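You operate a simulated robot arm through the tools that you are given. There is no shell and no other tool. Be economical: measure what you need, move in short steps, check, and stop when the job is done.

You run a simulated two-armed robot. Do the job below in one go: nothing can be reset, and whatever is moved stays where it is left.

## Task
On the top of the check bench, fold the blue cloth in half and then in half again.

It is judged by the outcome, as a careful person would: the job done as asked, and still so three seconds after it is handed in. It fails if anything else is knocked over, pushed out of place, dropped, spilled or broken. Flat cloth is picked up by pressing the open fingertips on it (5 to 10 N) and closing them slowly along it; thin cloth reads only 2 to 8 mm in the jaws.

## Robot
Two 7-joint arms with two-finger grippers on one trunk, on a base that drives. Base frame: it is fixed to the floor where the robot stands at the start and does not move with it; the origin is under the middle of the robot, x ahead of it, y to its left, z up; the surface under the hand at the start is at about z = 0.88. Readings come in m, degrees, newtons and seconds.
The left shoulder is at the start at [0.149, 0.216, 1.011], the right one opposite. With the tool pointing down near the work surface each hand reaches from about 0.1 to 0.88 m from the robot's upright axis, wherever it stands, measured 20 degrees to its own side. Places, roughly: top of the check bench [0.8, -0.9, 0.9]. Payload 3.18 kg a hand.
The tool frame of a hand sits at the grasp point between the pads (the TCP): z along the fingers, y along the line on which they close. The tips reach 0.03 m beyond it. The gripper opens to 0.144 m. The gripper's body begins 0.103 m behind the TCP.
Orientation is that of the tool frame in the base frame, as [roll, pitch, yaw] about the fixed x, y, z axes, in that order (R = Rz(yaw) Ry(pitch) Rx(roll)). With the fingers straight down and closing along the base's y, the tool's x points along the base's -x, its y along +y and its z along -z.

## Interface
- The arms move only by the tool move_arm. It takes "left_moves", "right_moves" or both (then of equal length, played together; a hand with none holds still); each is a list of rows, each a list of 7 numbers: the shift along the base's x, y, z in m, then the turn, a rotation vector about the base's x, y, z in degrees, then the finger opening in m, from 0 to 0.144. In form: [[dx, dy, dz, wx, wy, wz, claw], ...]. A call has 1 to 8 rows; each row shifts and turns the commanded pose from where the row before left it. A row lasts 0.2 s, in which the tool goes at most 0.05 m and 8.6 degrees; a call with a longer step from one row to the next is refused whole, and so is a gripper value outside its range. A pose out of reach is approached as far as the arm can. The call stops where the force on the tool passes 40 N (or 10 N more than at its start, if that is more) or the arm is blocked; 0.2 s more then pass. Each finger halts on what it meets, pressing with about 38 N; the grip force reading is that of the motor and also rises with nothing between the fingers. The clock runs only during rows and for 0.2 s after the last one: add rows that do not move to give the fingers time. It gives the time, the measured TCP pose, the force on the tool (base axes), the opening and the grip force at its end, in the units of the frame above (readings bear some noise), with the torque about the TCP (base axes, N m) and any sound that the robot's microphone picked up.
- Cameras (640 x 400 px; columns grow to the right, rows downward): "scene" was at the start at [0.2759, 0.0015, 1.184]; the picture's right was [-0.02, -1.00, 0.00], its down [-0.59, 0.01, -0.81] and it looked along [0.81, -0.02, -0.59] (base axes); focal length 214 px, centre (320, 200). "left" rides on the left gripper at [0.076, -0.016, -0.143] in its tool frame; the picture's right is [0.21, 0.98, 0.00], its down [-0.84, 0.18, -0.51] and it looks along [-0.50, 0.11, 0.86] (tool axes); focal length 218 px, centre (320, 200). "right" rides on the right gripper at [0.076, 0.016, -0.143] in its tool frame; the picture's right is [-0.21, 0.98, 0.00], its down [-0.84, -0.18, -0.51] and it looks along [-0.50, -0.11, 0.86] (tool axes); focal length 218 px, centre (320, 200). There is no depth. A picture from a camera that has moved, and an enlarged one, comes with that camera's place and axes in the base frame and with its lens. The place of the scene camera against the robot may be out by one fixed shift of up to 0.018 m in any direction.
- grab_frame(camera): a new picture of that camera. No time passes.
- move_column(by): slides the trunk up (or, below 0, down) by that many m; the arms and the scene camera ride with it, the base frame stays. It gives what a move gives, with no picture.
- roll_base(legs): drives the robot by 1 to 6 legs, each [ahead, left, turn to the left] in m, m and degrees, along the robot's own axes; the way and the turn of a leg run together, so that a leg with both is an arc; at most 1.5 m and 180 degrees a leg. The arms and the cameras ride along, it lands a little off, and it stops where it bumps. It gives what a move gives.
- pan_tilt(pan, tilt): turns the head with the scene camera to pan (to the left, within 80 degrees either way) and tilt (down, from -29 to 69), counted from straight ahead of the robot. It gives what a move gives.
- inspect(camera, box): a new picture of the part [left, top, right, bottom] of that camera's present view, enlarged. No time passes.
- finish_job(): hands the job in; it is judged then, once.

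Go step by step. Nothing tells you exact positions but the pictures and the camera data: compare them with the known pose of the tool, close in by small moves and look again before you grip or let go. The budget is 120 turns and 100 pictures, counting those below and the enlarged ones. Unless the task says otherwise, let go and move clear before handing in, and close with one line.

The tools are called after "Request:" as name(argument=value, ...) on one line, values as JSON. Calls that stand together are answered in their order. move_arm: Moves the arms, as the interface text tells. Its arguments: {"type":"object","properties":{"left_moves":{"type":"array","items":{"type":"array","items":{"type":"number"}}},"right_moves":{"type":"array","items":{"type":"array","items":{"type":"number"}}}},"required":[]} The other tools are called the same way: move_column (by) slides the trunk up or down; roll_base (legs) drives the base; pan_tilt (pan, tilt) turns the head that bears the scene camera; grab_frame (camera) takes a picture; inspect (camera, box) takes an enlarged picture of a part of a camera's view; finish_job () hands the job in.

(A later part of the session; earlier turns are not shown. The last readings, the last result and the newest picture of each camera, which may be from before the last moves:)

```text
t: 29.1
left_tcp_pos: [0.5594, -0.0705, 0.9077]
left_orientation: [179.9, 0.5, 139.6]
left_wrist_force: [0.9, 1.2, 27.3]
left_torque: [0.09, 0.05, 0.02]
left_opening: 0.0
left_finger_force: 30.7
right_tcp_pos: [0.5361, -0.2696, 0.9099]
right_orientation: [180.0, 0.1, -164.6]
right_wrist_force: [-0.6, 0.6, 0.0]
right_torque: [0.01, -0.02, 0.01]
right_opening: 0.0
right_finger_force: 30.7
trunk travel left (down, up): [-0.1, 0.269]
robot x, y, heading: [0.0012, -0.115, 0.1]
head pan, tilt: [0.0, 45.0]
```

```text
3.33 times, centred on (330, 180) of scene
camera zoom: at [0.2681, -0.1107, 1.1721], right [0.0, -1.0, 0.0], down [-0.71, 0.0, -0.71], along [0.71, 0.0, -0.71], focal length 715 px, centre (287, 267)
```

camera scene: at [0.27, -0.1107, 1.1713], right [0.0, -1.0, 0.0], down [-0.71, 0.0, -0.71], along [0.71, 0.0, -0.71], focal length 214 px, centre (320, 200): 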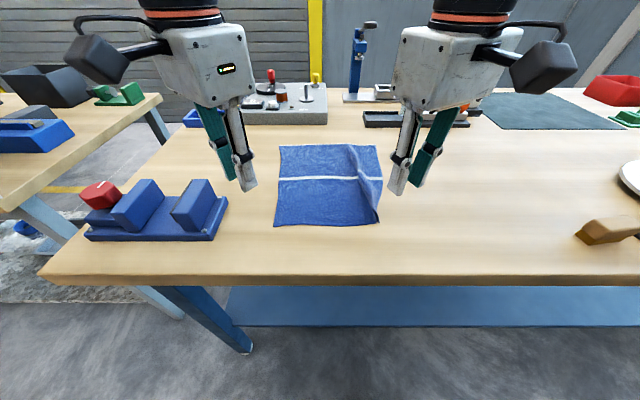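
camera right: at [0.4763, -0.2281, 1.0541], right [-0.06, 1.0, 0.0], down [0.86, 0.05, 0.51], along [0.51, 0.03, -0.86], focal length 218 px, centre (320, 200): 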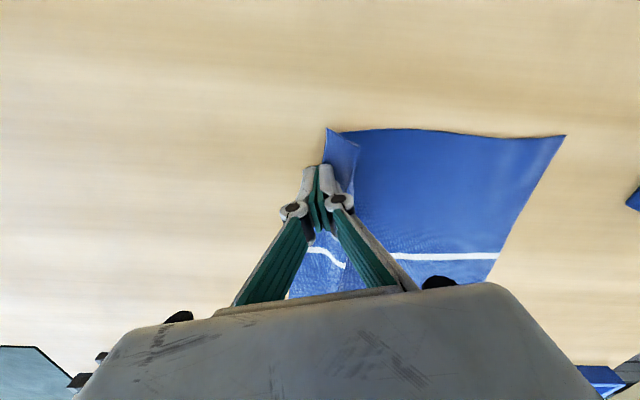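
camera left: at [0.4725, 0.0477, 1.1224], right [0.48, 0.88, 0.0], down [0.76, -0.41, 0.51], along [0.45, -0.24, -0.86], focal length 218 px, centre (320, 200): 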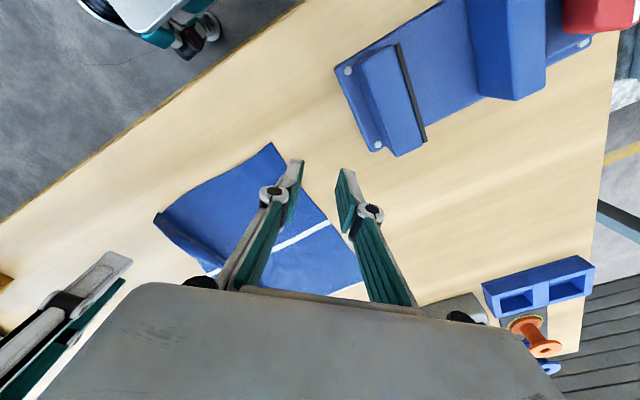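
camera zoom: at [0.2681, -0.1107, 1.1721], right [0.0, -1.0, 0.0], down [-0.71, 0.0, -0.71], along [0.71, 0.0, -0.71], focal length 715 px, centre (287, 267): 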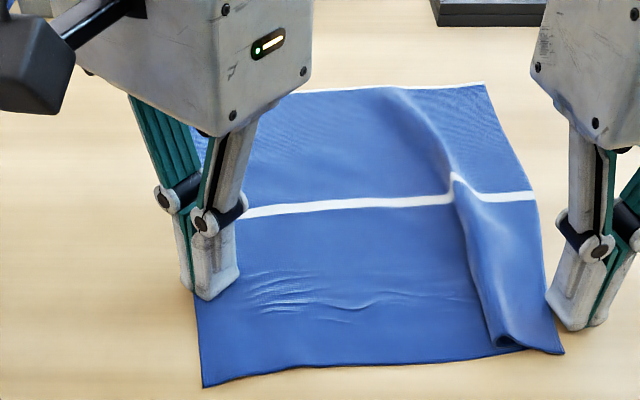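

Progress: the ridge is narrower but the finger slid off. I'll repeat on the flap with the left pinning.

Request:
move_arm(right_moves=[[0, 0, 0.015, 0, 0, 0, 0], [0.007, 0.018, 0, 0, 0, 0, 0], [0.007, 0.018, 0, 0, 0, 0, 0], [0, 0, -0.011, 0, 0, 0, 0], [0, 0, -0.006, 0, 0, 0, 0], [0, 0, 0, 0, 0, 0, 0]])

Request:
move_arm(right_moves=[[-0.001, -0.006, 0, 0, 0, 0, 0], [-0.001, -0.006, 0, 0, 0, 0, 0], [-0.001, -0.006, 0, 0, 0, 0, 0], [-0.001, -0.006, 0, 0, 0, 0, 0], [-0.001, -0.006, 0, 0, 0, 0, 0]])

Request:
inspect(camera="scene", box=[245, 120, 415, 240])

```text
t: 30.5
left_tcp_pos: [0.5595, -0.0703, 0.9073]
left_orientation: [179.8, 0.6, 139.6]
left_wrist_force: [6.2, -0.3, 29.3]
left_torque: [0.04, -0.05, -0.01]
left_opening: 0.0
left_finger_force: 30.2
right_tcp_pos: [0.5497, -0.2308, 0.9084]
right_orientation: [-180.0, 0.3, -164.6]
right_wrist_force: [-1.2, -0.3, 14.1]
right_torque: [0.09, 0.03, 0.04]
right_opening: 0.0
right_finger_force: 30.8
trunk travel left (down, up): [-0.1, 0.269]
robot x, y, heading: [0.0017, -0.1139, 0.1]
head pan, tilt: [0.0, 45.0]
```

```text
t: 31.7
left_tcp_pos: [0.5594, -0.069, 0.9077]
left_orientation: [179.8, 0.6, 139.7]
left_wrist_force: [6.2, -3.7, 29.6]
left_torque: [0.01, -0.08, 0.01]
left_opening: 0.0002
left_finger_force: 30.6
right_tcp_pos: [0.544, -0.2629, 0.9094]
right_orientation: [-179.9, 0.2, -164.7]
right_wrist_force: [2.0, 4.8, 20.5]
right_torque: [0.19, 0.01, -0.01]
right_opening: 0.0002
right_finger_force: 30.5
trunk travel left (down, up): [-0.1, 0.269]
robot x, y, heading: [-0.0023, -0.1142, -0.1]
head pan, tilt: [0.0, 45.0]
```

```text
3.33 times, centred on (330, 180) of scene
camera zoom: at [0.2674, -0.1104, 1.1723], right [0.0, -1.0, 0.0], down [-0.71, 0.0, -0.71], along [0.71, 0.0, -0.71], focal length 715 px, centre (287, 267)
```

zoom: 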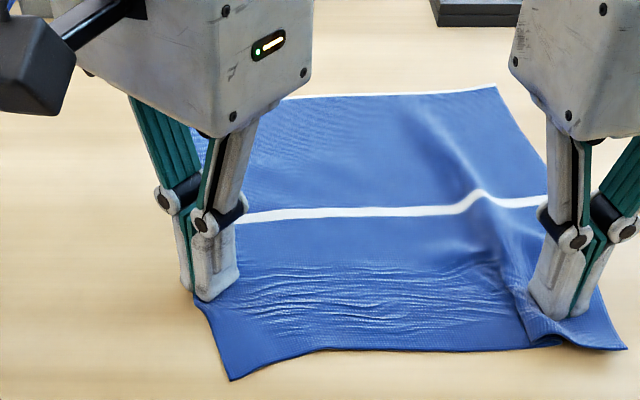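

Ridge is nearly gone. One more centimetre, then lift both and look at the lay.

Request:
move_arm(right_moves=[[-0.002, -0.006, 0, 0, 0, 0, 0], [-0.002, -0.006, 0, 0, 0, 0, 0], [0, 0, 0.01, 0, 0, 0, 0], [0, -0.02, 0.03, 0, 0, 0, 0.03], [0, -0.02, 0.03, 0, 0, 0, 0.03]], left_moves=[[0, 0, 0, 0, 0, 0, 0], [0, 0, 0, 0, 0, 0, 0], [0, 0, 0.01, 0, 0, 0, 0], [0, 0.03, 0.03, 0, 0, 0, 0.03], [0, 0.03, 0.03, 0, 0, 0, 0.03]])

Request:
inspect(camera="scene", box=[235, 120, 435, 245])

Request:
grab_frame(camera="left")

Request:
grab_frame(camera="right")

```text
t: 32.9
left_tcp_pos: [0.5611, -0.0097, 0.9742]
left_orientation: [179.9, 0.3, 139.5]
left_wrist_force: [-0.4, -0.1, -0.3]
left_torque: [0.0, 0.05, 0.0]
left_opening: 0.0298
left_finger_force: 0.1
right_tcp_pos: [0.5412, -0.3138, 0.9755]
right_orientation: [179.9, -0.1, -164.6]
right_wrist_force: [-0.8, -0.2, 0.0]
right_torque: [0.0, -0.03, -0.04]
right_opening: 0.0301
right_finger_force: 0.1
trunk travel left (down, up): [-0.1, 0.269]
robot x, y, heading: [-0.0007, -0.1156, -0.0]
head pan, tilt: [0.0, 45.0]
```

```text
3.20 times, centred on (335, 182) of scene
camera zoom: at [0.2693, -0.1105, 1.1715], right [0.0, -1.0, 0.0], down [-0.71, 0.0, -0.71], along [0.71, 0.0, -0.71], focal length 686 px, centre (272, 256)
```

zoom: 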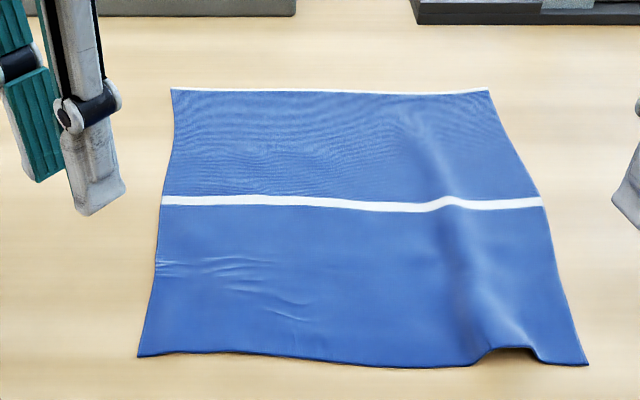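

```text
68 pictures are left
camera left: at [0.4918, 0.0272, 1.1159], right [0.48, 0.88, 0.0], down [0.76, -0.41, 0.51], along [0.45, -0.24, -0.86], focal length 218 px, centre (320, 200)
```

left: 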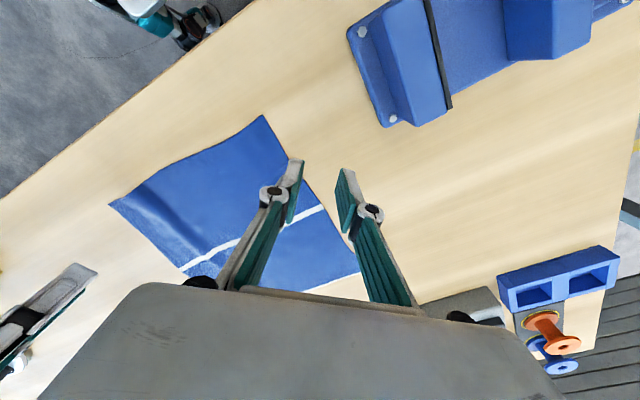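

```text
67 pictures are left
camera right: at [0.4643, -0.319, 1.1178], right [-0.06, 1.0, 0.0], down [0.86, 0.05, 0.51], along [0.51, 0.03, -0.86], focal length 218 px, centre (320, 200)
```

right: 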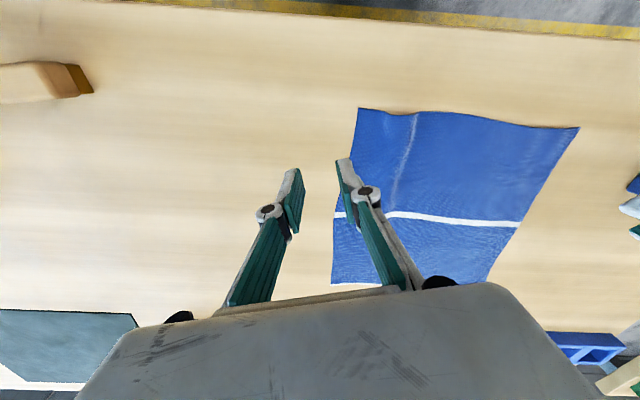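

The cloth is flat again with square lay: near corners at (0.498, -0.042) and (0.494, -0.279), far edge x≈0.755. I'll position both hands ~3 cm inside the near corners at ±15° yaw, and this time push slightly deeper as the fingers close.

Request:
move_arm(left_moves=[[-0.017, -0.022, 0, 0, 0, 8, 0.03], [-0.016, -0.021, -0.015, 0, 0, 8, 0.03], [-0.016, -0.021, -0.02, 0, 0, 8, 0.03], [0, 0, -0.015, 0, 0, 1, 0.03]], right_moves=[[-0.011, 0.022, 0, 0, 0, 0, 0.03], [-0.011, 0.022, -0.015, 0, 0, 0, 0.03], [-0.01, 0.023, -0.02, 0, 0, 0, 0.03], [0, 0, -0.015, 0, 0, 0, 0.03]])

Request:
grab_frame(camera="left")

Request:
grab_frame(camera="right")

```text
t: 33.9
left_tcp_pos: [0.514, -0.0739, 0.9263]
left_orientation: [179.8, 0.4, 164.7]
left_wrist_force: [0.4, 0.3, 0.2]
left_torque: [0.0, 0.01, 0.0]
left_opening: 0.0302
left_finger_force: 0.1
right_tcp_pos: [0.5108, -0.2483, 0.9249]
right_orientation: [-179.9, -0.1, -164.6]
right_wrist_force: [0.0, -0.5, -0.6]
right_torque: [-0.02, 0.02, 0.01]
right_opening: 0.0299
right_finger_force: 0.2
trunk travel left (down, up): [-0.1, 0.269]
robot x, y, heading: [-0.0007, -0.1151, 0.1]
head pan, tilt: [0.0, 45.0]
```

```text
66 pictures are left
camera left: at [0.4345, -0.0699, 1.067], right [0.06, 1.0, 0.0], down [0.86, -0.05, 0.51], along [0.51, -0.03, -0.86], focal length 218 px, centre (320, 200)
```

left: 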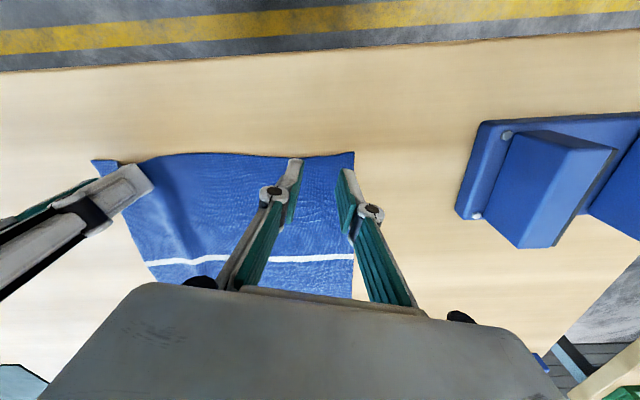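

```text
65 pictures are left
camera right: at [0.4337, -0.2527, 1.0671], right [-0.06, 1.0, 0.0], down [0.86, 0.05, 0.51], along [0.5, 0.03, -0.86], focal length 218 px, centre (320, 200)
```

right: 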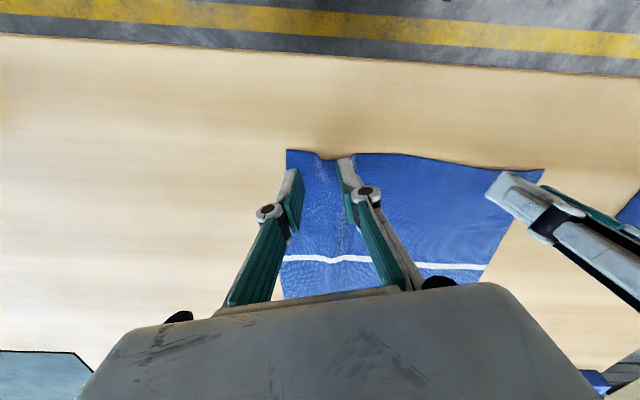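

Both hands are well placed over the corners. Lowering to contact.

Request:
move_arm(left_moves=[[0, -0.003, -0.01, 0, 0, 0, 0.03], [0, 0, -0.004, 0, 0, 0, 0.03], [0, 0, -0.002, 0, 0, 0, 0.03], [0, 0, 0, 0, 0, 0, 0.03]], right_moves=[[0, 0.002, -0.009, 0, 0, 0, 0.03], [0, 0, -0.004, 0, 0, 0, 0.03], [0, 0, -0.001, 0, 0, 0, 0.03], [0, 0, 0, 0, 0, 0, 0.03]])

```text
t: 34.9
left_tcp_pos: [0.5117, -0.0759, 0.9108]
left_orientation: [179.8, 0.5, 164.6]
left_wrist_force: [1.4, 1.1, 4.7]
left_torque: [0.03, 0.01, -0.01]
left_opening: 0.0301
left_finger_force: 0.0
right_tcp_pos: [0.5117, -0.2465, 0.9121]
right_orientation: [179.9, 0.0, -164.6]
right_wrist_force: [0.5, 1.0, -0.1]
right_torque: [-0.01, -0.02, 0.02]
right_opening: 0.0298
right_finger_force: 0.1
trunk travel left (down, up): [-0.1, 0.269]
robot x, y, heading: [-0.0031, -0.1154, -0.0]
head pan, tilt: [0.0, 45.0]
```

Request:
move_arm(left_moves=[[0, 0, -0.0005, 0, 0, 0, 0.03], [0, 0, 0, 0, 0, 0, 0.03]], right_moves=[[0, 0, -0.0015, 0, 0, 0, 0.03], [0, 0, -0.0005, 0, 0, 0, 0.03]])

```text
t: 35.5
left_tcp_pos: [0.5106, -0.077, 0.9121]
left_orientation: [180.0, 0.6, 164.6]
left_wrist_force: [0.4, 2.8, 14.5]
left_torque: [0.16, 0.06, -0.03]
left_opening: 0.0297
left_finger_force: 0.1
right_tcp_pos: [0.5095, -0.2454, 0.9109]
right_orientation: [-180.0, 0.2, -164.6]
right_wrist_force: [-0.2, 0.7, 1.9]
right_torque: [0.02, 0.0, 0.04]
right_opening: 0.0297
right_finger_force: 0.0
trunk travel left (down, up): [-0.1, 0.269]
robot x, y, heading: [-0.0015, -0.1148, 0.0]
head pan, tilt: [0.0, 45.0]
```

Left 14 N, right 2 N; I'll add pressure on the right and close with gradual deepening.

Request:
move_arm(left_moves=[[0, 0, 0, 0, 0, 0, 0.03], [0, 0, -0.0003, 0, 0, 0, 0.026], [0, 0, -0.0003, 0, 0, 0, 0.022], [0, 0, -0.0004, 0, 0, 0, 0.018], [0, 0, -0.0004, 0, 0, 0, 0.014], [0, 0, -0.0004, 0, 0, 0, 0.01], [0, 0, -0.0004, 0, 0, 0, 0.006], [0, 0, 0, 0, 0, 0, 0.002]], right_moves=[[0, 0, -0.0015, 0, 0, 0, 0.03], [0, 0, -0.0003, 0, 0, 0, 0.026], [0, 0, -0.0003, 0, 0, 0, 0.022], [0, 0, -0.0004, 0, 0, 0, 0.018], [0, 0, -0.0004, 0, 0, 0, 0.014], [0, 0, -0.0004, 0, 0, 0, 0.01], [0, 0, -0.0004, 0, 0, 0, 0.006], [0, 0, 0, 0, 0, 0, 0.002]])

Request:
move_arm(left_moves=[[0, 0, 0, 0, 0, 0, 0], [0, 0, 0.0, 0, 0, 0, 0], [0, 0, 0.01, 0, 0, 0, 0], [0, 0, 0.01, 0, 0, 0, 0]], right_moves=[[0, 0, 0, 0, 0, 0, 0], [0, 0, 0.0, 0, 0, 0, 0], [0, 0, 0.01, 0, 0, 0, 0], [0, 0, 0.01, 0, 0, 0, 0]])

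Request:
inspect(camera="scene", box=[235, 120, 435, 245])

```text
t: 37.3
left_tcp_pos: [0.5102, -0.0771, 0.9074]
left_orientation: [179.9, 0.6, 164.6]
left_wrist_force: [0.3, -0.6, 13.4]
left_torque: [0.01, 0.0, 0.0]
left_opening: 0.0
left_finger_force: 31.0
right_tcp_pos: [0.5094, -0.2461, 0.9086]
right_orientation: [-180.0, 0.2, -164.6]
right_wrist_force: [0.7, 2.1, 8.7]
right_torque: [-0.06, -0.04, -0.03]
right_opening: 0.0037
right_finger_force: 30.5
trunk travel left (down, up): [-0.1, 0.269]
robot x, y, heading: [-0.002, -0.1148, -0.1]
head pan, tilt: [0.0, 45.0]
```

```text
t: 38.3
left_tcp_pos: [0.5117, -0.0769, 0.9267]
left_orientation: [-180.0, 0.4, 164.6]
left_wrist_force: [-1.4, -0.6, 0.1]
left_torque: [-0.01, 0.0, 0.01]
left_opening: 0.0
left_finger_force: 31.1
right_tcp_pos: [0.5087, -0.2467, 0.9245]
right_orientation: [-180.0, -0.2, -164.6]
right_wrist_force: [-4.0, 0.9, 3.0]
right_torque: [0.02, -0.01, 0.0]
right_opening: 0.0002
right_finger_force: 31.6
trunk travel left (down, up): [-0.1, 0.269]
robot x, y, heading: [-0.002, -0.1142, 0.1]
head pan, tilt: [0.0, 45.0]
```

```text
3.20 times, centred on (335, 182) of scene
camera zoom: at [0.2693, -0.1107, 1.1714], right [0.0, -1.0, 0.0], down [-0.71, 0.0, -0.71], along [0.71, 0.0, -0.71], focal length 686 px, centre (272, 256)
```

zoom: 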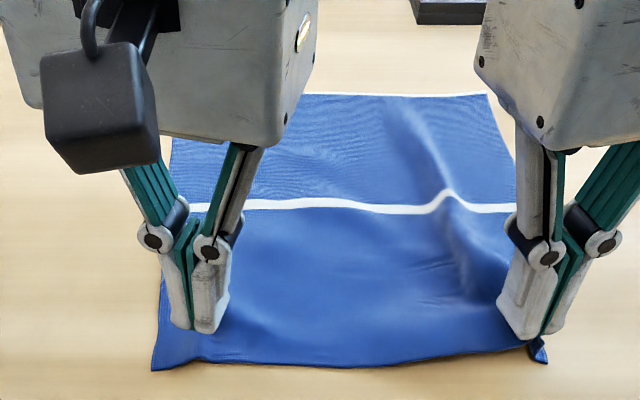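

Request:
inspect(camera="left", box=[220, 90, 420, 260])

Request:
inspect(camera="right", box=[220, 90, 420, 260])

```text
2.35 times, centred on (320, 175) of left
camera zoom: at [0.4325, -0.0729, 1.0671], right [0.06, 1.0, 0.0], down [0.86, -0.05, 0.51], along [0.51, -0.03, -0.86], focal length 514 px, centre (320, 259)
```

zoom: 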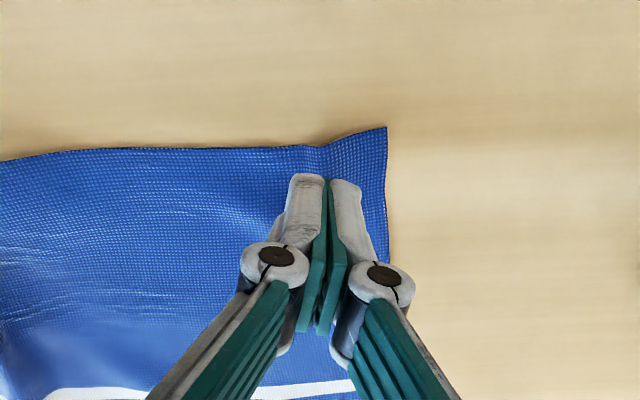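

```text
2.35 times, centred on (320, 175) of right
camera zoom: at [0.4317, -0.2506, 1.0681], right [-0.06, 1.0, 0.0], down [0.86, 0.05, 0.51], along [0.5, 0.03, -0.86], focal length 514 px, centre (320, 259)
```

zoom: 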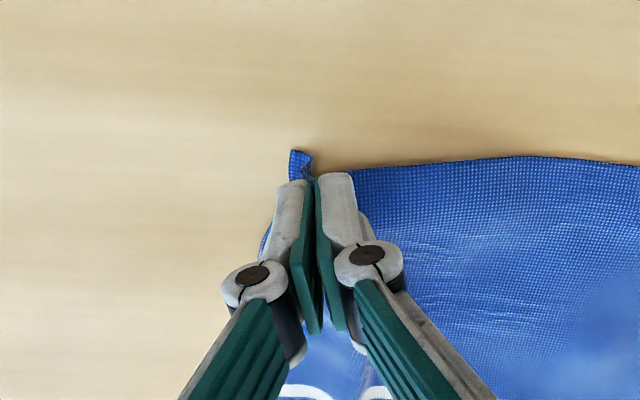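

The right holds; the left slipped but left a small ridge. I'll retry the left right there with firmer pressure while the right stays.

Request:
move_arm(left_moves=[[0.0, -0.004, 0.004, 0, 0, 0, 0.028], [0, 0, -0.01, 0, 0, 0, 0.028], [0, 0, -0.008, 0, 0, 0, 0.028], [0, 0, -0.0035, 0, 0, 0, 0.028], [0, 0, 0, 0, 0, 0, 0.028]])

```text
t: 39.5
left_tcp_pos: [0.5105, -0.0813, 0.9104]
left_orientation: [-180.0, 0.6, 164.6]
left_wrist_force: [0.5, -1.5, 10.8]
left_torque: [-0.04, 0.05, 0.0]
left_opening: 0.028
left_finger_force: 0.3
right_tcp_pos: [0.5091, -0.2456, 0.9264]
right_orientation: [-180.0, 0.0, -164.6]
right_wrist_force: [1.7, 0.0, -0.4]
right_torque: [0.09, -0.04, 0.02]
right_opening: 0.0
right_finger_force: 27.0
trunk travel left (down, up): [-0.1, 0.269]
robot x, y, heading: [0.0013, -0.1151, -0.1]
head pan, tilt: [0.0, 45.0]
```

Request:
move_arm(left_moves=[[0, 0, -0.001, 0, 0, 0, 0.026], [0, 0, -0.0006, 0, 0, 0, 0.023], [0, 0, -0.0006, 0, 0, 0, 0.019], [0, 0, -0.0006, 0, 0, 0, 0.015], [0, 0, -0.0006, 0, 0, 0, 0.011], [0, 0, -0.0006, 0, 0, 0, 0.007], [0, 0, -0.0006, 0, 0, 0, 0.003], [0, 0, 0, 0, 0, 0, 0]])

Request:
move_arm(left_moves=[[0, 0, 0.0, 0, 0, 0, 0], [0, 0, 0.01, 0, 0, 0, 0], [0, 0, 0.01, 0, 0, 0, 0], [0, 0, 0.005, 0, 0, 0, 0]])

Request:
inspect(camera="left", box=[220, 90, 420, 260])

```text
t: 41.2
left_tcp_pos: [0.5117, -0.0836, 0.9073]
left_orientation: [-179.6, 0.9, 164.8]
left_wrist_force: [1.6, -3.1, 26.4]
left_torque: [-0.18, -0.06, -0.05]
left_opening: 0.0011
left_finger_force: 35.8
right_tcp_pos: [0.5097, -0.2453, 0.9244]
right_orientation: [179.9, 0.0, -164.6]
right_wrist_force: [0.0, 0.4, -1.2]
right_torque: [0.04, 0.08, -0.03]
right_opening: 0.0054
right_finger_force: 42.6
trunk travel left (down, up): [-0.1, 0.269]
robot x, y, heading: [-0.0018, -0.1122, 0.0]
head pan, tilt: [0.0, 45.0]
stopped in row 8 (left hand): the force on the tool passed its limit at 44 N (the readings are from after the stop); the commanded pose is now the measured one
```

```text
t: 42.2
left_tcp_pos: [0.5112, -0.0817, 0.9305]
left_orientation: [-179.9, 0.5, 164.5]
left_wrist_force: [0.1, -0.2, 0.6]
left_torque: [-0.03, 0.01, -0.02]
left_opening: 0.0
left_finger_force: 30.7
right_tcp_pos: [0.5095, -0.2461, 0.9255]
right_orientation: [180.0, -0.1, -164.6]
right_wrist_force: [-0.3, 1.5, -2.2]
right_torque: [-0.01, 0.04, 0.02]
right_opening: 0.0024
right_finger_force: 34.1
trunk travel left (down, up): [-0.1, 0.269]
robot x, y, heading: [-0.0005, -0.1147, 0.1]
head pan, tilt: [0.0, 45.0]
```

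```text
2.35 times, centred on (320, 175) of left
camera zoom: at [0.4327, -0.0767, 1.0707], right [0.06, 1.0, 0.0], down [0.86, -0.05, 0.51], along [0.51, -0.03, -0.86], focal length 514 px, centre (320, 259)
```

zoom: 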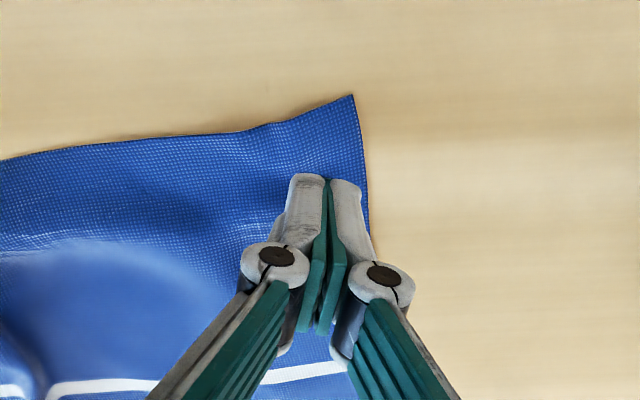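

The left slipped again; likely too much pressure this time. First I'll pin with the left fingers and pull the right corner outward 2 cm to take out slack and make room.

Request:
move_arm(left_moves=[[0, 0, -0.01, 0, 0, 0, 0], [0, 0, -0.01, 0, 0, 0, 0], [0, 0, -0.004, 0, 0, 0, 0], [0, 0, 0, 0, 0, 0, 0], [0, 0, 0, 0, 0, 0, 0], [0, 0, 0, 0, 0, 0, 0], [0, 0, 0, 0, 0, 0, 0]], right_moves=[[0, 0, -0.003, 0, 0, 0, 0], [0, 0, -0.002, 0, 0, 0, 0], [0, 0, 0, 0, 0, 0, 0], [0, -0.007, 0, 0, 0, 0, 0], [0, -0.007, 0, 0, 0, 0, 0], [0, -0.007, 0, 0, 0, 0, 0], [0, -0.004, 0, 0, 0, 0, 0]])

Request:
inspect(camera="scene", box=[235, 120, 435, 245])

```text
t: 43.8
left_tcp_pos: [0.5118, -0.0805, 0.9086]
left_orientation: [-180.0, 0.7, 164.6]
left_wrist_force: [0.1, -2.5, 7.2]
left_torque: [-0.13, 0.04, 0.0]
left_opening: 0.0
left_finger_force: 30.4
right_tcp_pos: [0.5079, -0.2724, 0.9205]
right_orientation: [-180.0, -0.1, -164.5]
right_wrist_force: [-0.6, 1.2, -1.3]
right_torque: [0.0, -0.03, 0.05]
right_opening: 0.0053
right_finger_force: 34.9
trunk travel left (down, up): [-0.1, 0.269]
robot x, y, heading: [0.0015, -0.1148, -0.0]
head pan, tilt: [0.0, 45.0]
```

```text
3.20 times, centred on (335, 182) of scene
camera zoom: at [0.2694, -0.1106, 1.1716], right [0.0, -1.0, 0.0], down [-0.71, 0.0, -0.71], along [0.71, 0.0, -0.71], focal length 686 px, centre (272, 256)
```

zoom: 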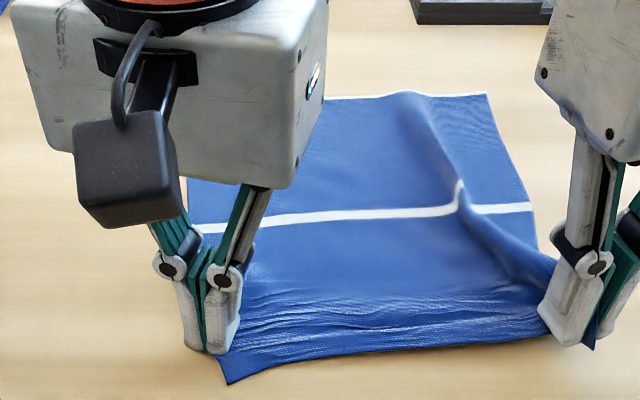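

Taut now. I'll lift the left, turn it to about -40° for clearance, and move over the new corner location (~(0.479, -0.089)).

Request:
move_arm(left_moves=[[0, 0.005, 0.015, 0, 0, 0, 0], [0, 0.01, 0.01, 0, 0, -8, 0.024], [0, 0, 0, 0, 0, -8, 0.024], [0, 0, 0, 0, 0, -8, 0.024], [-0.007, -0.02, 0, 0, 0, 0, 0.024], [0, -0.02, 0, 0, 0, 0, 0.024]])

Request:
inspect(camera="left", box=[180, 60, 420, 260])

Request:
inspect(camera="scene", box=[235, 120, 435, 245])

```text
t: 45.2
left_tcp_pos: [0.5052, -0.1074, 0.9317]
left_orientation: [-180.0, 0.4, 140.5]
left_wrist_force: [-0.8, 0.3, 0.4]
left_torque: [0.04, -0.01, 0.03]
left_opening: 0.0236
left_finger_force: 0.1
right_tcp_pos: [0.5099, -0.2706, 0.9202]
right_orientation: [179.9, -0.1, -164.6]
right_wrist_force: [-0.5, -1.8, 0.0]
right_torque: [-0.04, 0.0, 0.02]
right_opening: 0.0042
right_finger_force: 30.2
trunk travel left (down, up): [-0.1, 0.269]
robot x, y, heading: [-0.0006, -0.1144, -0.1]
head pan, tilt: [0.0, 45.0]
```

```text
2.00 times, centred on (300, 160) of left
camera zoom: at [0.4343, -0.0714, 1.0724], right [0.46, 0.89, 0.0], down [0.76, -0.39, 0.52], along [0.46, -0.24, -0.86], focal length 436 px, centre (360, 280)
```

zoom: 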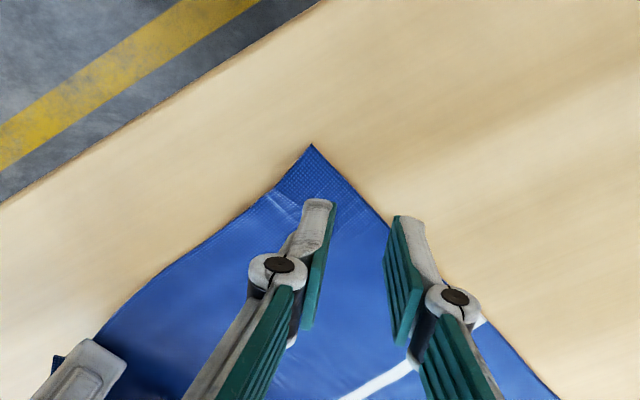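

```text
3.20 times, centred on (335, 182) of scene
camera zoom: at [0.2702, -0.1111, 1.1712], right [0.0, -1.0, 0.0], down [-0.71, 0.0, -0.71], along [0.71, 0.0, -0.71], focal length 686 px, centre (272, 256)
```

zoom: 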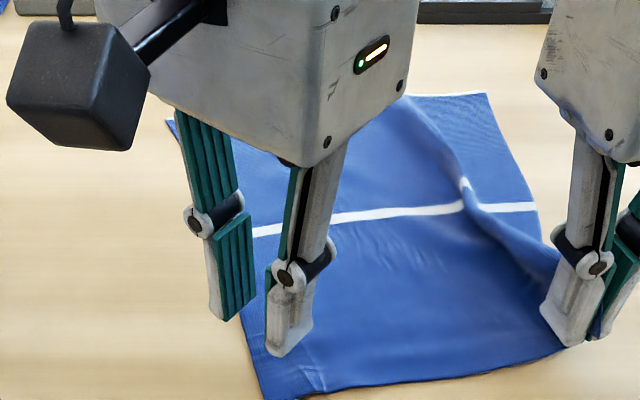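

The corner is now at about (0.466, -0.112). The hands visibly have good clearance, so I'll turn the left further to -55°, open wider (0.04, to raise a taller ridge) and set over (0.505, -0.128).

Request:
move_arm(left_moves=[[0, 0, 0, 0, 0, -8, 0.04], [0, -0.01, 0, 0, 0, -7, 0.04], [0, -0.011, -0.005, 0, 0, 0, 0.04]])

Request:
inspect(camera="left", box=[180, 60, 420, 260])

Request:
inspect(camera="scene", box=[235, 90, 435, 245])

```text
t: 46.0
left_tcp_pos: [0.5046, -0.1286, 0.9264]
left_orientation: [-179.9, 0.6, 125.5]
left_wrist_force: [0.5, -0.5, 0.0]
left_torque: [0.02, 0.02, 0.01]
left_opening: 0.0401
left_finger_force: 0.0
right_tcp_pos: [0.5109, -0.2721, 0.9202]
right_orientation: [180.0, 0.0, -164.6]
right_wrist_force: [0.0, 0.0, -0.3]
right_torque: [0.04, -0.03, 0.0]
right_opening: 0.0053
right_finger_force: 30.8
trunk travel left (down, up): [-0.1, 0.269]
robot x, y, heading: [-0.0002, -0.1164, 0.3]
head pan, tilt: [0.0, 45.0]
```

```text
2.00 times, centred on (300, 160) of left
camera zoom: at [0.4462, -0.0752, 1.067], right [0.68, 0.74, 0.0], down [0.63, -0.58, 0.52], along [0.38, -0.35, -0.86], focal length 436 px, centre (360, 280)
```

zoom: 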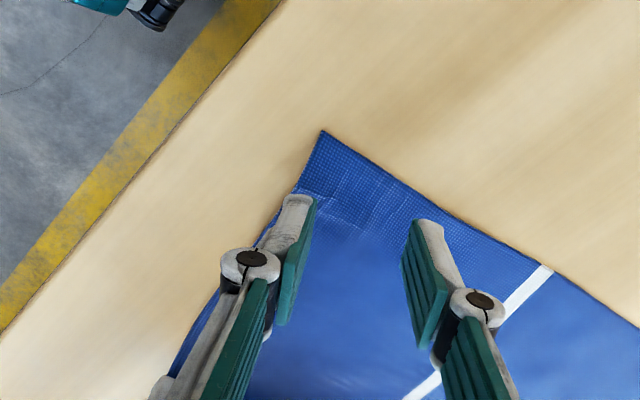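

```text
2.58 times, centred on (335, 168) of scene
camera zoom: at [0.2702, -0.111, 1.1712], right [0.0, -1.0, 0.0], down [-0.71, 0.0, -0.71], along [0.71, 0.0, -0.71], focal length 554 px, centre (281, 284)
```

zoom: 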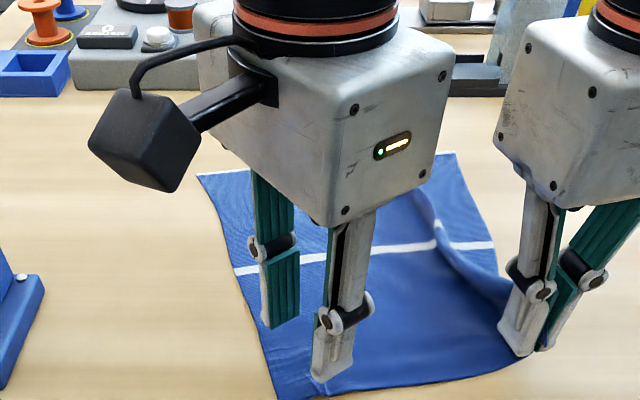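

The inner tip sits right at the near edge; I'll shift (+8 mm x, +5 mm y) and lower to contact.

Request:
move_arm(left_moves=[[0.008, 0.005, -0.005, 0, 0, 0, 0.04], [0, 0, -0.006, 0, 0, 0, 0.04], [0, 0, -0.004, 0, 0, 0, 0.04], [0, 0, -0.001, 0, 0, 0, 0.04]])

```text
t: 47.0
left_tcp_pos: [0.5126, -0.1221, 0.9117]
left_orientation: [180.0, 0.8, 125.6]
left_wrist_force: [1.6, 0.6, 4.0]
left_torque: [0.11, -0.03, 0.04]
left_opening: 0.0401
left_finger_force: 0.0
right_tcp_pos: [0.5091, -0.2708, 0.9218]
right_orientation: [180.0, 0.0, -164.6]
right_wrist_force: [1.0, 0.8, 6.7]
right_torque: [0.08, 0.02, 0.01]
right_opening: 0.0
right_finger_force: 31.2
trunk travel left (down, up): [-0.1, 0.269]
robot x, y, heading: [0.0011, -0.1158, 0.1]
head pan, tilt: [0.0, 45.0]
```

Request:
move_arm(left_moves=[[0, 0, -0.0007, 0, 0, 0, 0.04], [0, 0, 0, 0, 0, 0, 0.037], [0, 0, -0.0002, 0, 0, 0, 0.034], [0, 0, -0.0002, 0, 0, 0, 0.031], [0, 0, -0.0003, 0, 0, 0, 0.028], [0, 0, -0.0003, 0, 0, 0, 0.025], [0, 0, -0.0003, 0, 0, 0, 0.022]])

Request:
inspect(camera="left", box=[180, 60, 420, 260])

```text
t: 48.6
left_tcp_pos: [0.5119, -0.1222, 0.9101]
left_orientation: [-180.0, 0.7, 125.6]
left_wrist_force: [0.6, -1.6, 12.9]
left_torque: [0.01, 0.04, 0.0]
left_opening: 0.0211
left_finger_force: 0.0
right_tcp_pos: [0.5098, -0.271, 0.9213]
right_orientation: [180.0, 0.0, -164.5]
right_wrist_force: [-0.2, -0.9, 1.6]
right_torque: [0.03, -0.05, 0.0]
right_opening: 0.0005
right_finger_force: 30.2
trunk travel left (down, up): [-0.1, 0.269]
robot x, y, heading: [0.003, -0.1146, 0.1]
head pan, tilt: [0.0, 45.0]
```

```text
2.00 times, centred on (300, 160) of left
camera zoom: at [0.4536, -0.0691, 1.0508], right [0.67, 0.74, 0.0], down [0.63, -0.58, 0.52], along [0.38, -0.35, -0.86], focal length 436 px, centre (360, 280)
```

zoom: 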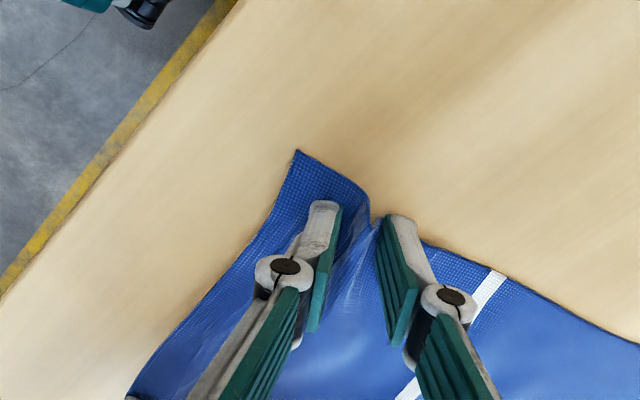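

A ridge is rising between the fingers. I'll continue closing slowly at this pressure.

Request:
move_arm(left_moves=[[0, 0, -0.0001, 0, 0, 0, 0.019], [0, 0, -0.0002, 0, 0, 0, 0.016], [0, 0, -0.0002, 0, 0, 0, 0.013], [0, 0, -0.0003, 0, 0, 0, 0.01], [0, 0, -0.0003, 0, 0, 0, 0.007], [0, 0, -0.0003, 0, 0, 0, 0.004], [0, 0, 0, 0, 0, 0, 0], [0, 0, 0, 0, 0, 0, 0]])

Request:
inspect(camera="left", box=[180, 60, 420, 260])

```text
t: 50.4
left_tcp_pos: [0.5131, -0.1223, 0.9088]
left_orientation: [180.0, 0.7, 125.6]
left_wrist_force: [1.0, -1.6, 9.6]
left_torque: [-0.02, -0.03, -0.03]
left_opening: 0.0011
left_finger_force: 29.5
right_tcp_pos: [0.5096, -0.2709, 0.9205]
right_orientation: [180.0, 0.0, -164.6]
right_wrist_force: [-0.5, 1.0, 2.0]
right_torque: [-0.02, 0.0, 0.02]
right_opening: 0.0014
right_finger_force: 31.6
trunk travel left (down, up): [-0.1, 0.269]
robot x, y, heading: [0.0, -0.1133, 0.2]
head pan, tilt: [0.0, 45.0]
```

```text
2.00 times, centred on (300, 160) of left
camera zoom: at [0.4541, -0.0696, 1.0492], right [0.67, 0.74, 0.0], down [0.63, -0.58, 0.52], along [0.38, -0.35, -0.86], focal length 436 px, centre (360, 280)
```

zoom: 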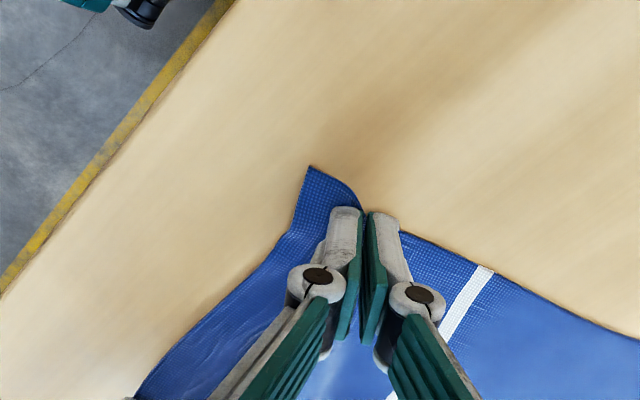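

Request:
move_arm(left_moves=[[0, 0, 0.005, 0, 0, 0, 0], [0, 0, 0.01, 0, 0, 0, 0], [0, 0, 0.01, 0, 0, 0, 0]], right_moves=[[0, 0, 0.002, 0, 0, 0, 0], [0, 0, 0.006, 0, 0, 0, 0], [0, 0, 0.006, 0, 0, 0, 0]])

Request:
inspect(camera="left", box=[180, 60, 420, 260])

Request:
inspect(camera="scene", box=[235, 90, 435, 245])

```text
t: 51.2
left_tcp_pos: [0.5124, -0.1218, 0.9334]
left_orientation: [-179.9, 0.5, 125.6]
left_wrist_force: [1.2, 0.2, 0.3]
left_torque: [0.09, -0.08, -0.01]
left_opening: 0.0012
left_finger_force: 29.4
right_tcp_pos: [0.5086, -0.2708, 0.9353]
right_orientation: [-179.9, -0.1, -164.7]
right_wrist_force: [1.3, -0.7, 2.9]
right_torque: [-0.01, 0.06, -0.01]
right_opening: 0.0015
right_finger_force: 31.0
trunk travel left (down, up): [-0.1, 0.269]
robot x, y, heading: [0.0024, -0.1129, 0.1]
head pan, tilt: [0.0, 45.0]
```

```text
2.00 times, centred on (300, 160) of left
camera zoom: at [0.4545, -0.0687, 1.074], right [0.67, 0.74, 0.0], down [0.63, -0.58, 0.52], along [0.38, -0.35, -0.86], focal length 436 px, centre (360, 280)
```

zoom: 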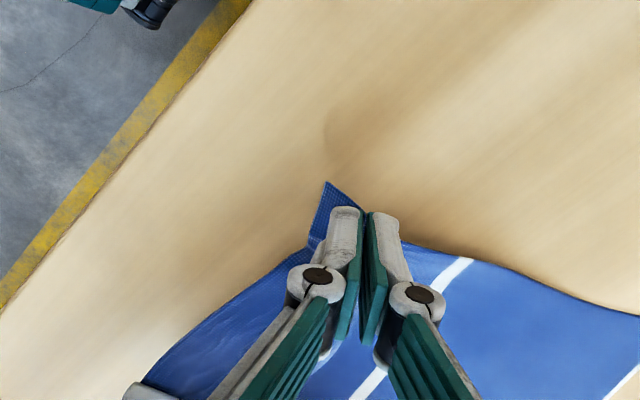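

```text
2.58 times, centred on (335, 168) of scene
camera zoom: at [0.2697, -0.1105, 1.1714], right [0.0, -1.0, 0.0], down [-0.71, 0.0, -0.71], along [0.71, 0.0, -0.71], focal length 554 px, centre (281, 284)
```

zoom: 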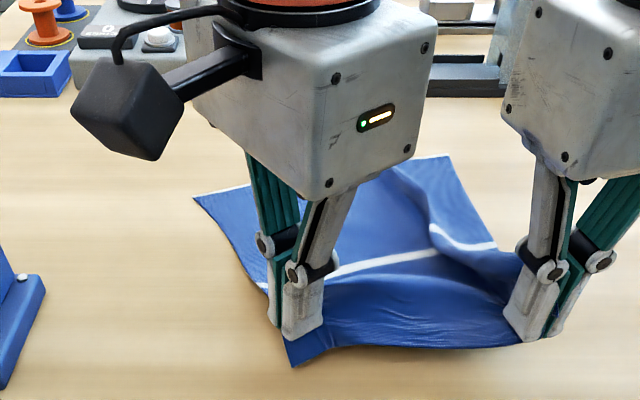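

Both hands hold the near edge. The cloth is skewed, so I'll raise the trunk so it hangs from both hands, stretch it straight, then lay it down neatly and fold.

Request:
move_column(by=0.13)

Request:
grab_frame(camera="scene")

```text
t: 52.8
left_tcp_pos: [0.5134, -0.122, 1.0616]
left_orientation: [-179.9, 0.5, 125.6]
left_wrist_force: [-0.1, 0.0, 0.1]
left_torque: [0.0, 0.02, -0.01]
left_opening: 0.0054
left_finger_force: 30.6
right_tcp_pos: [0.5106, -0.2714, 1.0646]
right_orientation: [-179.9, -0.1, -164.7]
right_wrist_force: [-0.8, 0.7, 1.8]
right_torque: [0.05, 0.06, -0.01]
right_opening: 0.0006
right_finger_force: 31.9
trunk travel left (down, up): [-0.23, 0.139]
robot x, y, heading: [0.0014, -0.1143, 0.3]
head pan, tilt: [0.0, 45.0]
```

```text
51 pictures are left
camera scene: at [0.1459, -0.1108, 1.3185], right [0.0, -1.0, 0.0], down [-0.71, 0.0, -0.71], along [0.71, 0.0, -0.71], focal length 214 px, centre (320, 200)
```

scene: 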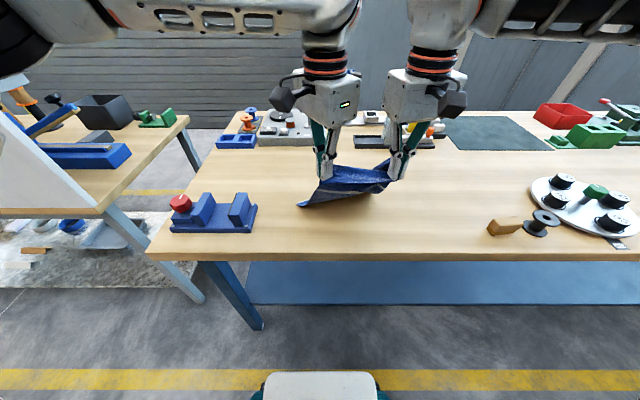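

Both grips hold in the air. I'll raise further and spread the hands until the top edge is taut.

Request:
move_column(by=0.11)

Request:
move_arm(left_moves=[[0, 0.004, 0, 0, 0, 0, 0], [0, 0.004, 0, 0, 0, 0, 0], [0, 0, 0, 0, 0, 0, 0]], right_moves=[[0, -0.004, 0, 0, 0, 0, 0], [0, -0.004, 0, 0, 0, 0, 0], [0, 0, 0, 0, 0, 0, 0]])

Request:
inspect(camera="scene", box=[230, 60, 510, 235])

```text
t: 54.2
left_tcp_pos: [0.5129, -0.1225, 1.1724]
left_orientation: [-179.9, 0.6, 125.5]
left_wrist_force: [0.5, 0.8, 0.3]
left_torque: [-0.08, 0.22, 0.0]
left_opening: 0.0035
left_finger_force: 41.0
right_tcp_pos: [0.5096, -0.2701, 1.1746]
right_orientation: [180.0, -0.1, -164.6]
right_wrist_force: [0.1, 0.8, -0.6]
right_torque: [-0.1, -0.03, -0.04]
right_opening: 0.004
right_finger_force: 39.2
trunk travel left (down, up): [-0.34, 0.029]
robot x, y, heading: [-0.0028, -0.1143, 0.2]
head pan, tilt: [0.0, 45.0]
```

```text
t: 55.0
left_tcp_pos: [0.5122, -0.115, 1.1726]
left_orientation: [-179.9, 0.5, 125.5]
left_wrist_force: [-0.8, -1.3, -1.1]
left_torque: [0.08, -0.12, 0.03]
left_opening: 0.0033
left_finger_force: 30.8
right_tcp_pos: [0.5098, -0.2794, 1.1755]
right_orientation: [-180.0, 0.0, -164.5]
right_wrist_force: [0.3, 1.4, -1.5]
right_torque: [-0.09, -0.09, 0.02]
right_opening: 0.0042
right_finger_force: 38.9
trunk travel left (down, up): [-0.34, 0.029]
robot x, y, heading: [-0.0031, -0.1112, 0.4]
head pan, tilt: [0.0, 45.0]
```

```text
2.29 times, centred on (370, 148) of scene
camera zoom: at [0.1112, -0.1107, 1.4314], right [0.0, -1.0, 0.0], down [-0.71, 0.0, -0.71], along [0.71, 0.0, -0.71], focal length 490 px, centre (206, 320)
```

zoom: 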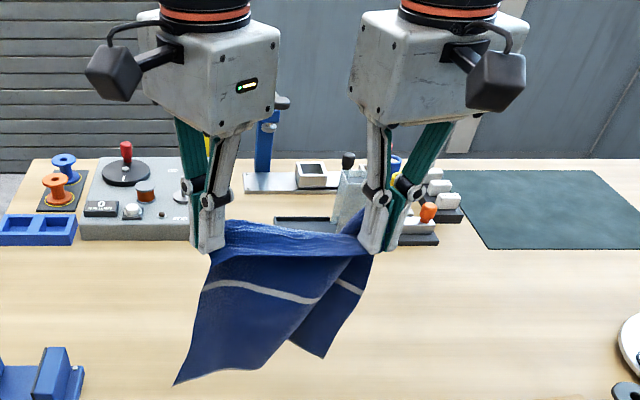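

The edge is taut and the cloth hangs with one pleat on the right. I'll carry it forward and lay it down far-edge-first, then tidy the right side with the left still holding.

Request:
move_column(by=0.028)

Request:
move_arm(left_moves=[[0.03, 0, 0, 0, 0, 0, 0], [0.03, 0, 0, 0, 0, 0, 0], [0.03, 0, 0, 0, 0, 0, 0], [0.03, 0, 0, 0, 0, 0, 0], [0.03, 0, 0, 0, 0, 0, 0], [0.03, 0, 0, 0, 0, 0, 0], [0.03, 0, 0, 0, 0, 0, 0], [0, 0, 0, 0, 0, 0, 0]], right_moves=[[0.03, 0, 0, 0, 0, 0, 0], [0.03, 0, 0, 0, 0, 0, 0], [0.03, 0, 0, 0, 0, 0, 0], [0.03, 0, 0, 0, 0, 0, 0], [0.03, 0, 0, 0, 0, 0, 0], [0.03, 0, 0, 0, 0, 0, 0], [0.03, 0, 0, 0, 0, 0, 0], [0, 0, 0, 0, 0, 0, 0]])

Request:
grab_frame(camera="scene")

```text
t: 55.7
left_tcp_pos: [0.5131, -0.1134, 1.2019]
left_orientation: [-179.9, 0.5, 125.5]
left_wrist_force: [-0.3, -0.7, -1.5]
left_torque: [-0.01, 0.0, -0.02]
left_opening: 0.0036
left_finger_force: 34.2
right_tcp_pos: [0.5103, -0.2784, 1.2022]
right_orientation: [-179.9, -0.2, -164.6]
right_wrist_force: [-0.2, 0.3, 0.1]
right_torque: [0.08, 0.1, 0.0]
right_opening: 0.0026
right_finger_force: 38.2
trunk travel left (down, up): [-0.368, 0.001]
robot x, y, heading: [-0.0008, -0.1165, 0.3]
head pan, tilt: [0.0, 45.0]
```

```text
t: 57.5
left_tcp_pos: [0.6716, -0.1146, 1.2017]
left_orientation: [180.0, 0.6, 125.5]
left_wrist_force: [-0.2, -0.7, -0.5]
left_torque: [0.02, 0.04, 0.06]
left_opening: 0.002
left_finger_force: 33.9
left hand out of reach, approached as far as the arm can: row 6, 7
right_tcp_pos: [0.5497, -0.279, 1.2027]
right_orientation: [-180.0, 0.0, -164.6]
right_wrist_force: [-0.6, 1.0, 2.1]
right_torque: [0.12, 0.03, 0.01]
right_opening: 0.0005
right_finger_force: 30.2
right hand out of reach, approached as far as the arm can: row 2, 3, 4, 5, 6, 7
trunk travel left (down, up): [-0.368, 0.001]
robot x, y, heading: [0.0004, -0.1157, 0.3]
head pan, tilt: [0.0, 45.0]
```

```text
49 pictures are left
camera scene: at [0.1122, -0.1115, 1.4585], right [0.0, -1.0, 0.0], down [-0.71, 0.0, -0.71], along [0.71, 0.0, -0.71], focal length 214 px, centre (320, 200)
```

scene: 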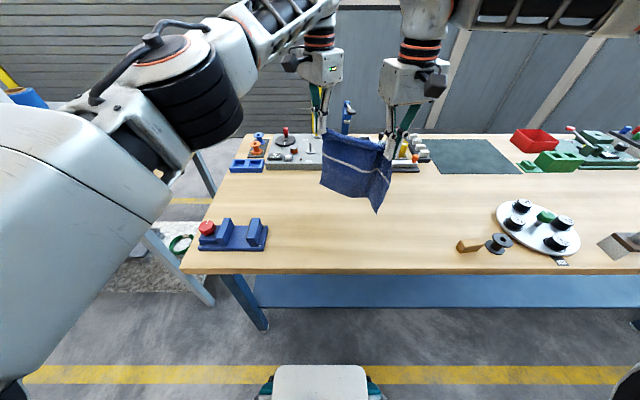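

The right hand hit its reach limit so the hands are uneven. I'll bring the left back level with the right and look at how the cloth hangs.

Request:
move_arm(left_moves=[[-0.03, 0, 0, 0, 0, 0, 0], [-0.03, 0, 0, 0, 0, 0, 0], [-0.03, 0, 0, 0, 0, 0, 0], [-0.03, 0, 0, 0, 0, 0, 0], [-0.01, 0, 0, 0, 0, 0, 0], [0, 0, 0, 0, 0, 0, 0]])

Request:
inspect(camera="scene", box=[260, 80, 460, 230])

```text
t: 58.9
left_tcp_pos: [0.5415, -0.1142, 1.2019]
left_orientation: [-179.8, 0.6, 125.7]
left_wrist_force: [-0.1, 0.5, -1.0]
left_torque: [0.01, 0.02, 0.01]
left_opening: 0.0005
left_finger_force: 29.8
right_tcp_pos: [0.5494, -0.2771, 1.2037]
right_orientation: [-180.0, 0.1, -164.7]
right_wrist_force: [0.4, 0.3, -1.6]
right_torque: [0.0, -0.04, 0.03]
right_opening: 0.0036
right_finger_force: 37.1
trunk travel left (down, up): [-0.368, 0.001]
robot x, y, heading: [-0.0031, -0.1141, 0.5]
head pan, tilt: [0.0, 45.0]
```

```text
2.67 times, centred on (360, 155) of scene
camera zoom: at [0.112, -0.1108, 1.4585], right [0.0, -1.0, 0.0], down [-0.71, 0.0, -0.71], along [0.71, 0.0, -0.71], focal length 572 px, centre (213, 320)
```

zoom: 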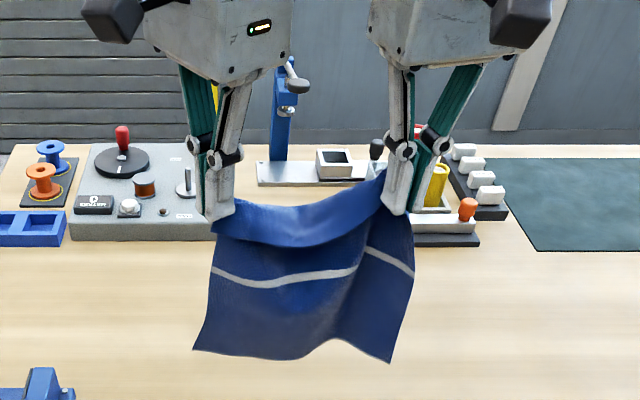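

The slip actually freed gathered cloth: the edge between the grips is now longer. I'll spread to ~0.20 m to take out the sag.

Request:
move_arm(left_moves=[[0, 0.01, 0, 0, 0, 0, 0], [0, 0.008, 0, 0, 0, 0, 0], [0, 0, 0, 0, 0, 0, 0]], right_moves=[[-0.004, -0.01, 0, 0, 0, 0, 0], [-0.004, -0.008, 0, 0, 0, 0, 0], [0, 0, 0, 0, 0, 0, 0]])

Request:
inspect(camera="scene", box=[260, 80, 460, 230])

```text
t: 59.7
left_tcp_pos: [0.541, -0.0967, 1.2018]
left_orientation: [180.0, 0.6, 125.5]
left_wrist_force: [0.4, -0.1, 1.1]
left_torque: [0.0, -0.01, 0.03]
left_opening: 0.0003
left_finger_force: 31.4
right_tcp_pos: [0.5412, -0.2959, 1.2033]
right_orientation: [180.0, 0.1, -164.6]
right_wrist_force: [-0.2, 1.0, -0.6]
right_torque: [0.04, 0.02, 0.02]
right_opening: 0.0037
right_finger_force: 39.3
trunk travel left (down, up): [-0.368, 0.001]
robot x, y, heading: [-0.002, -0.1153, 0.1]
head pan, tilt: [0.0, 45.0]
```

```text
2.67 times, centred on (360, 155) of scene
camera zoom: at [0.1124, -0.1108, 1.4585], right [0.0, -1.0, 0.0], down [-0.71, 0.0, -0.71], along [0.71, 0.0, -0.71], focal length 572 px, centre (213, 320)
```

zoom: 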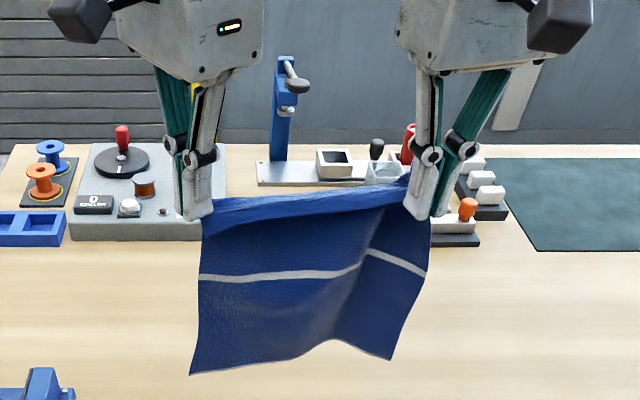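

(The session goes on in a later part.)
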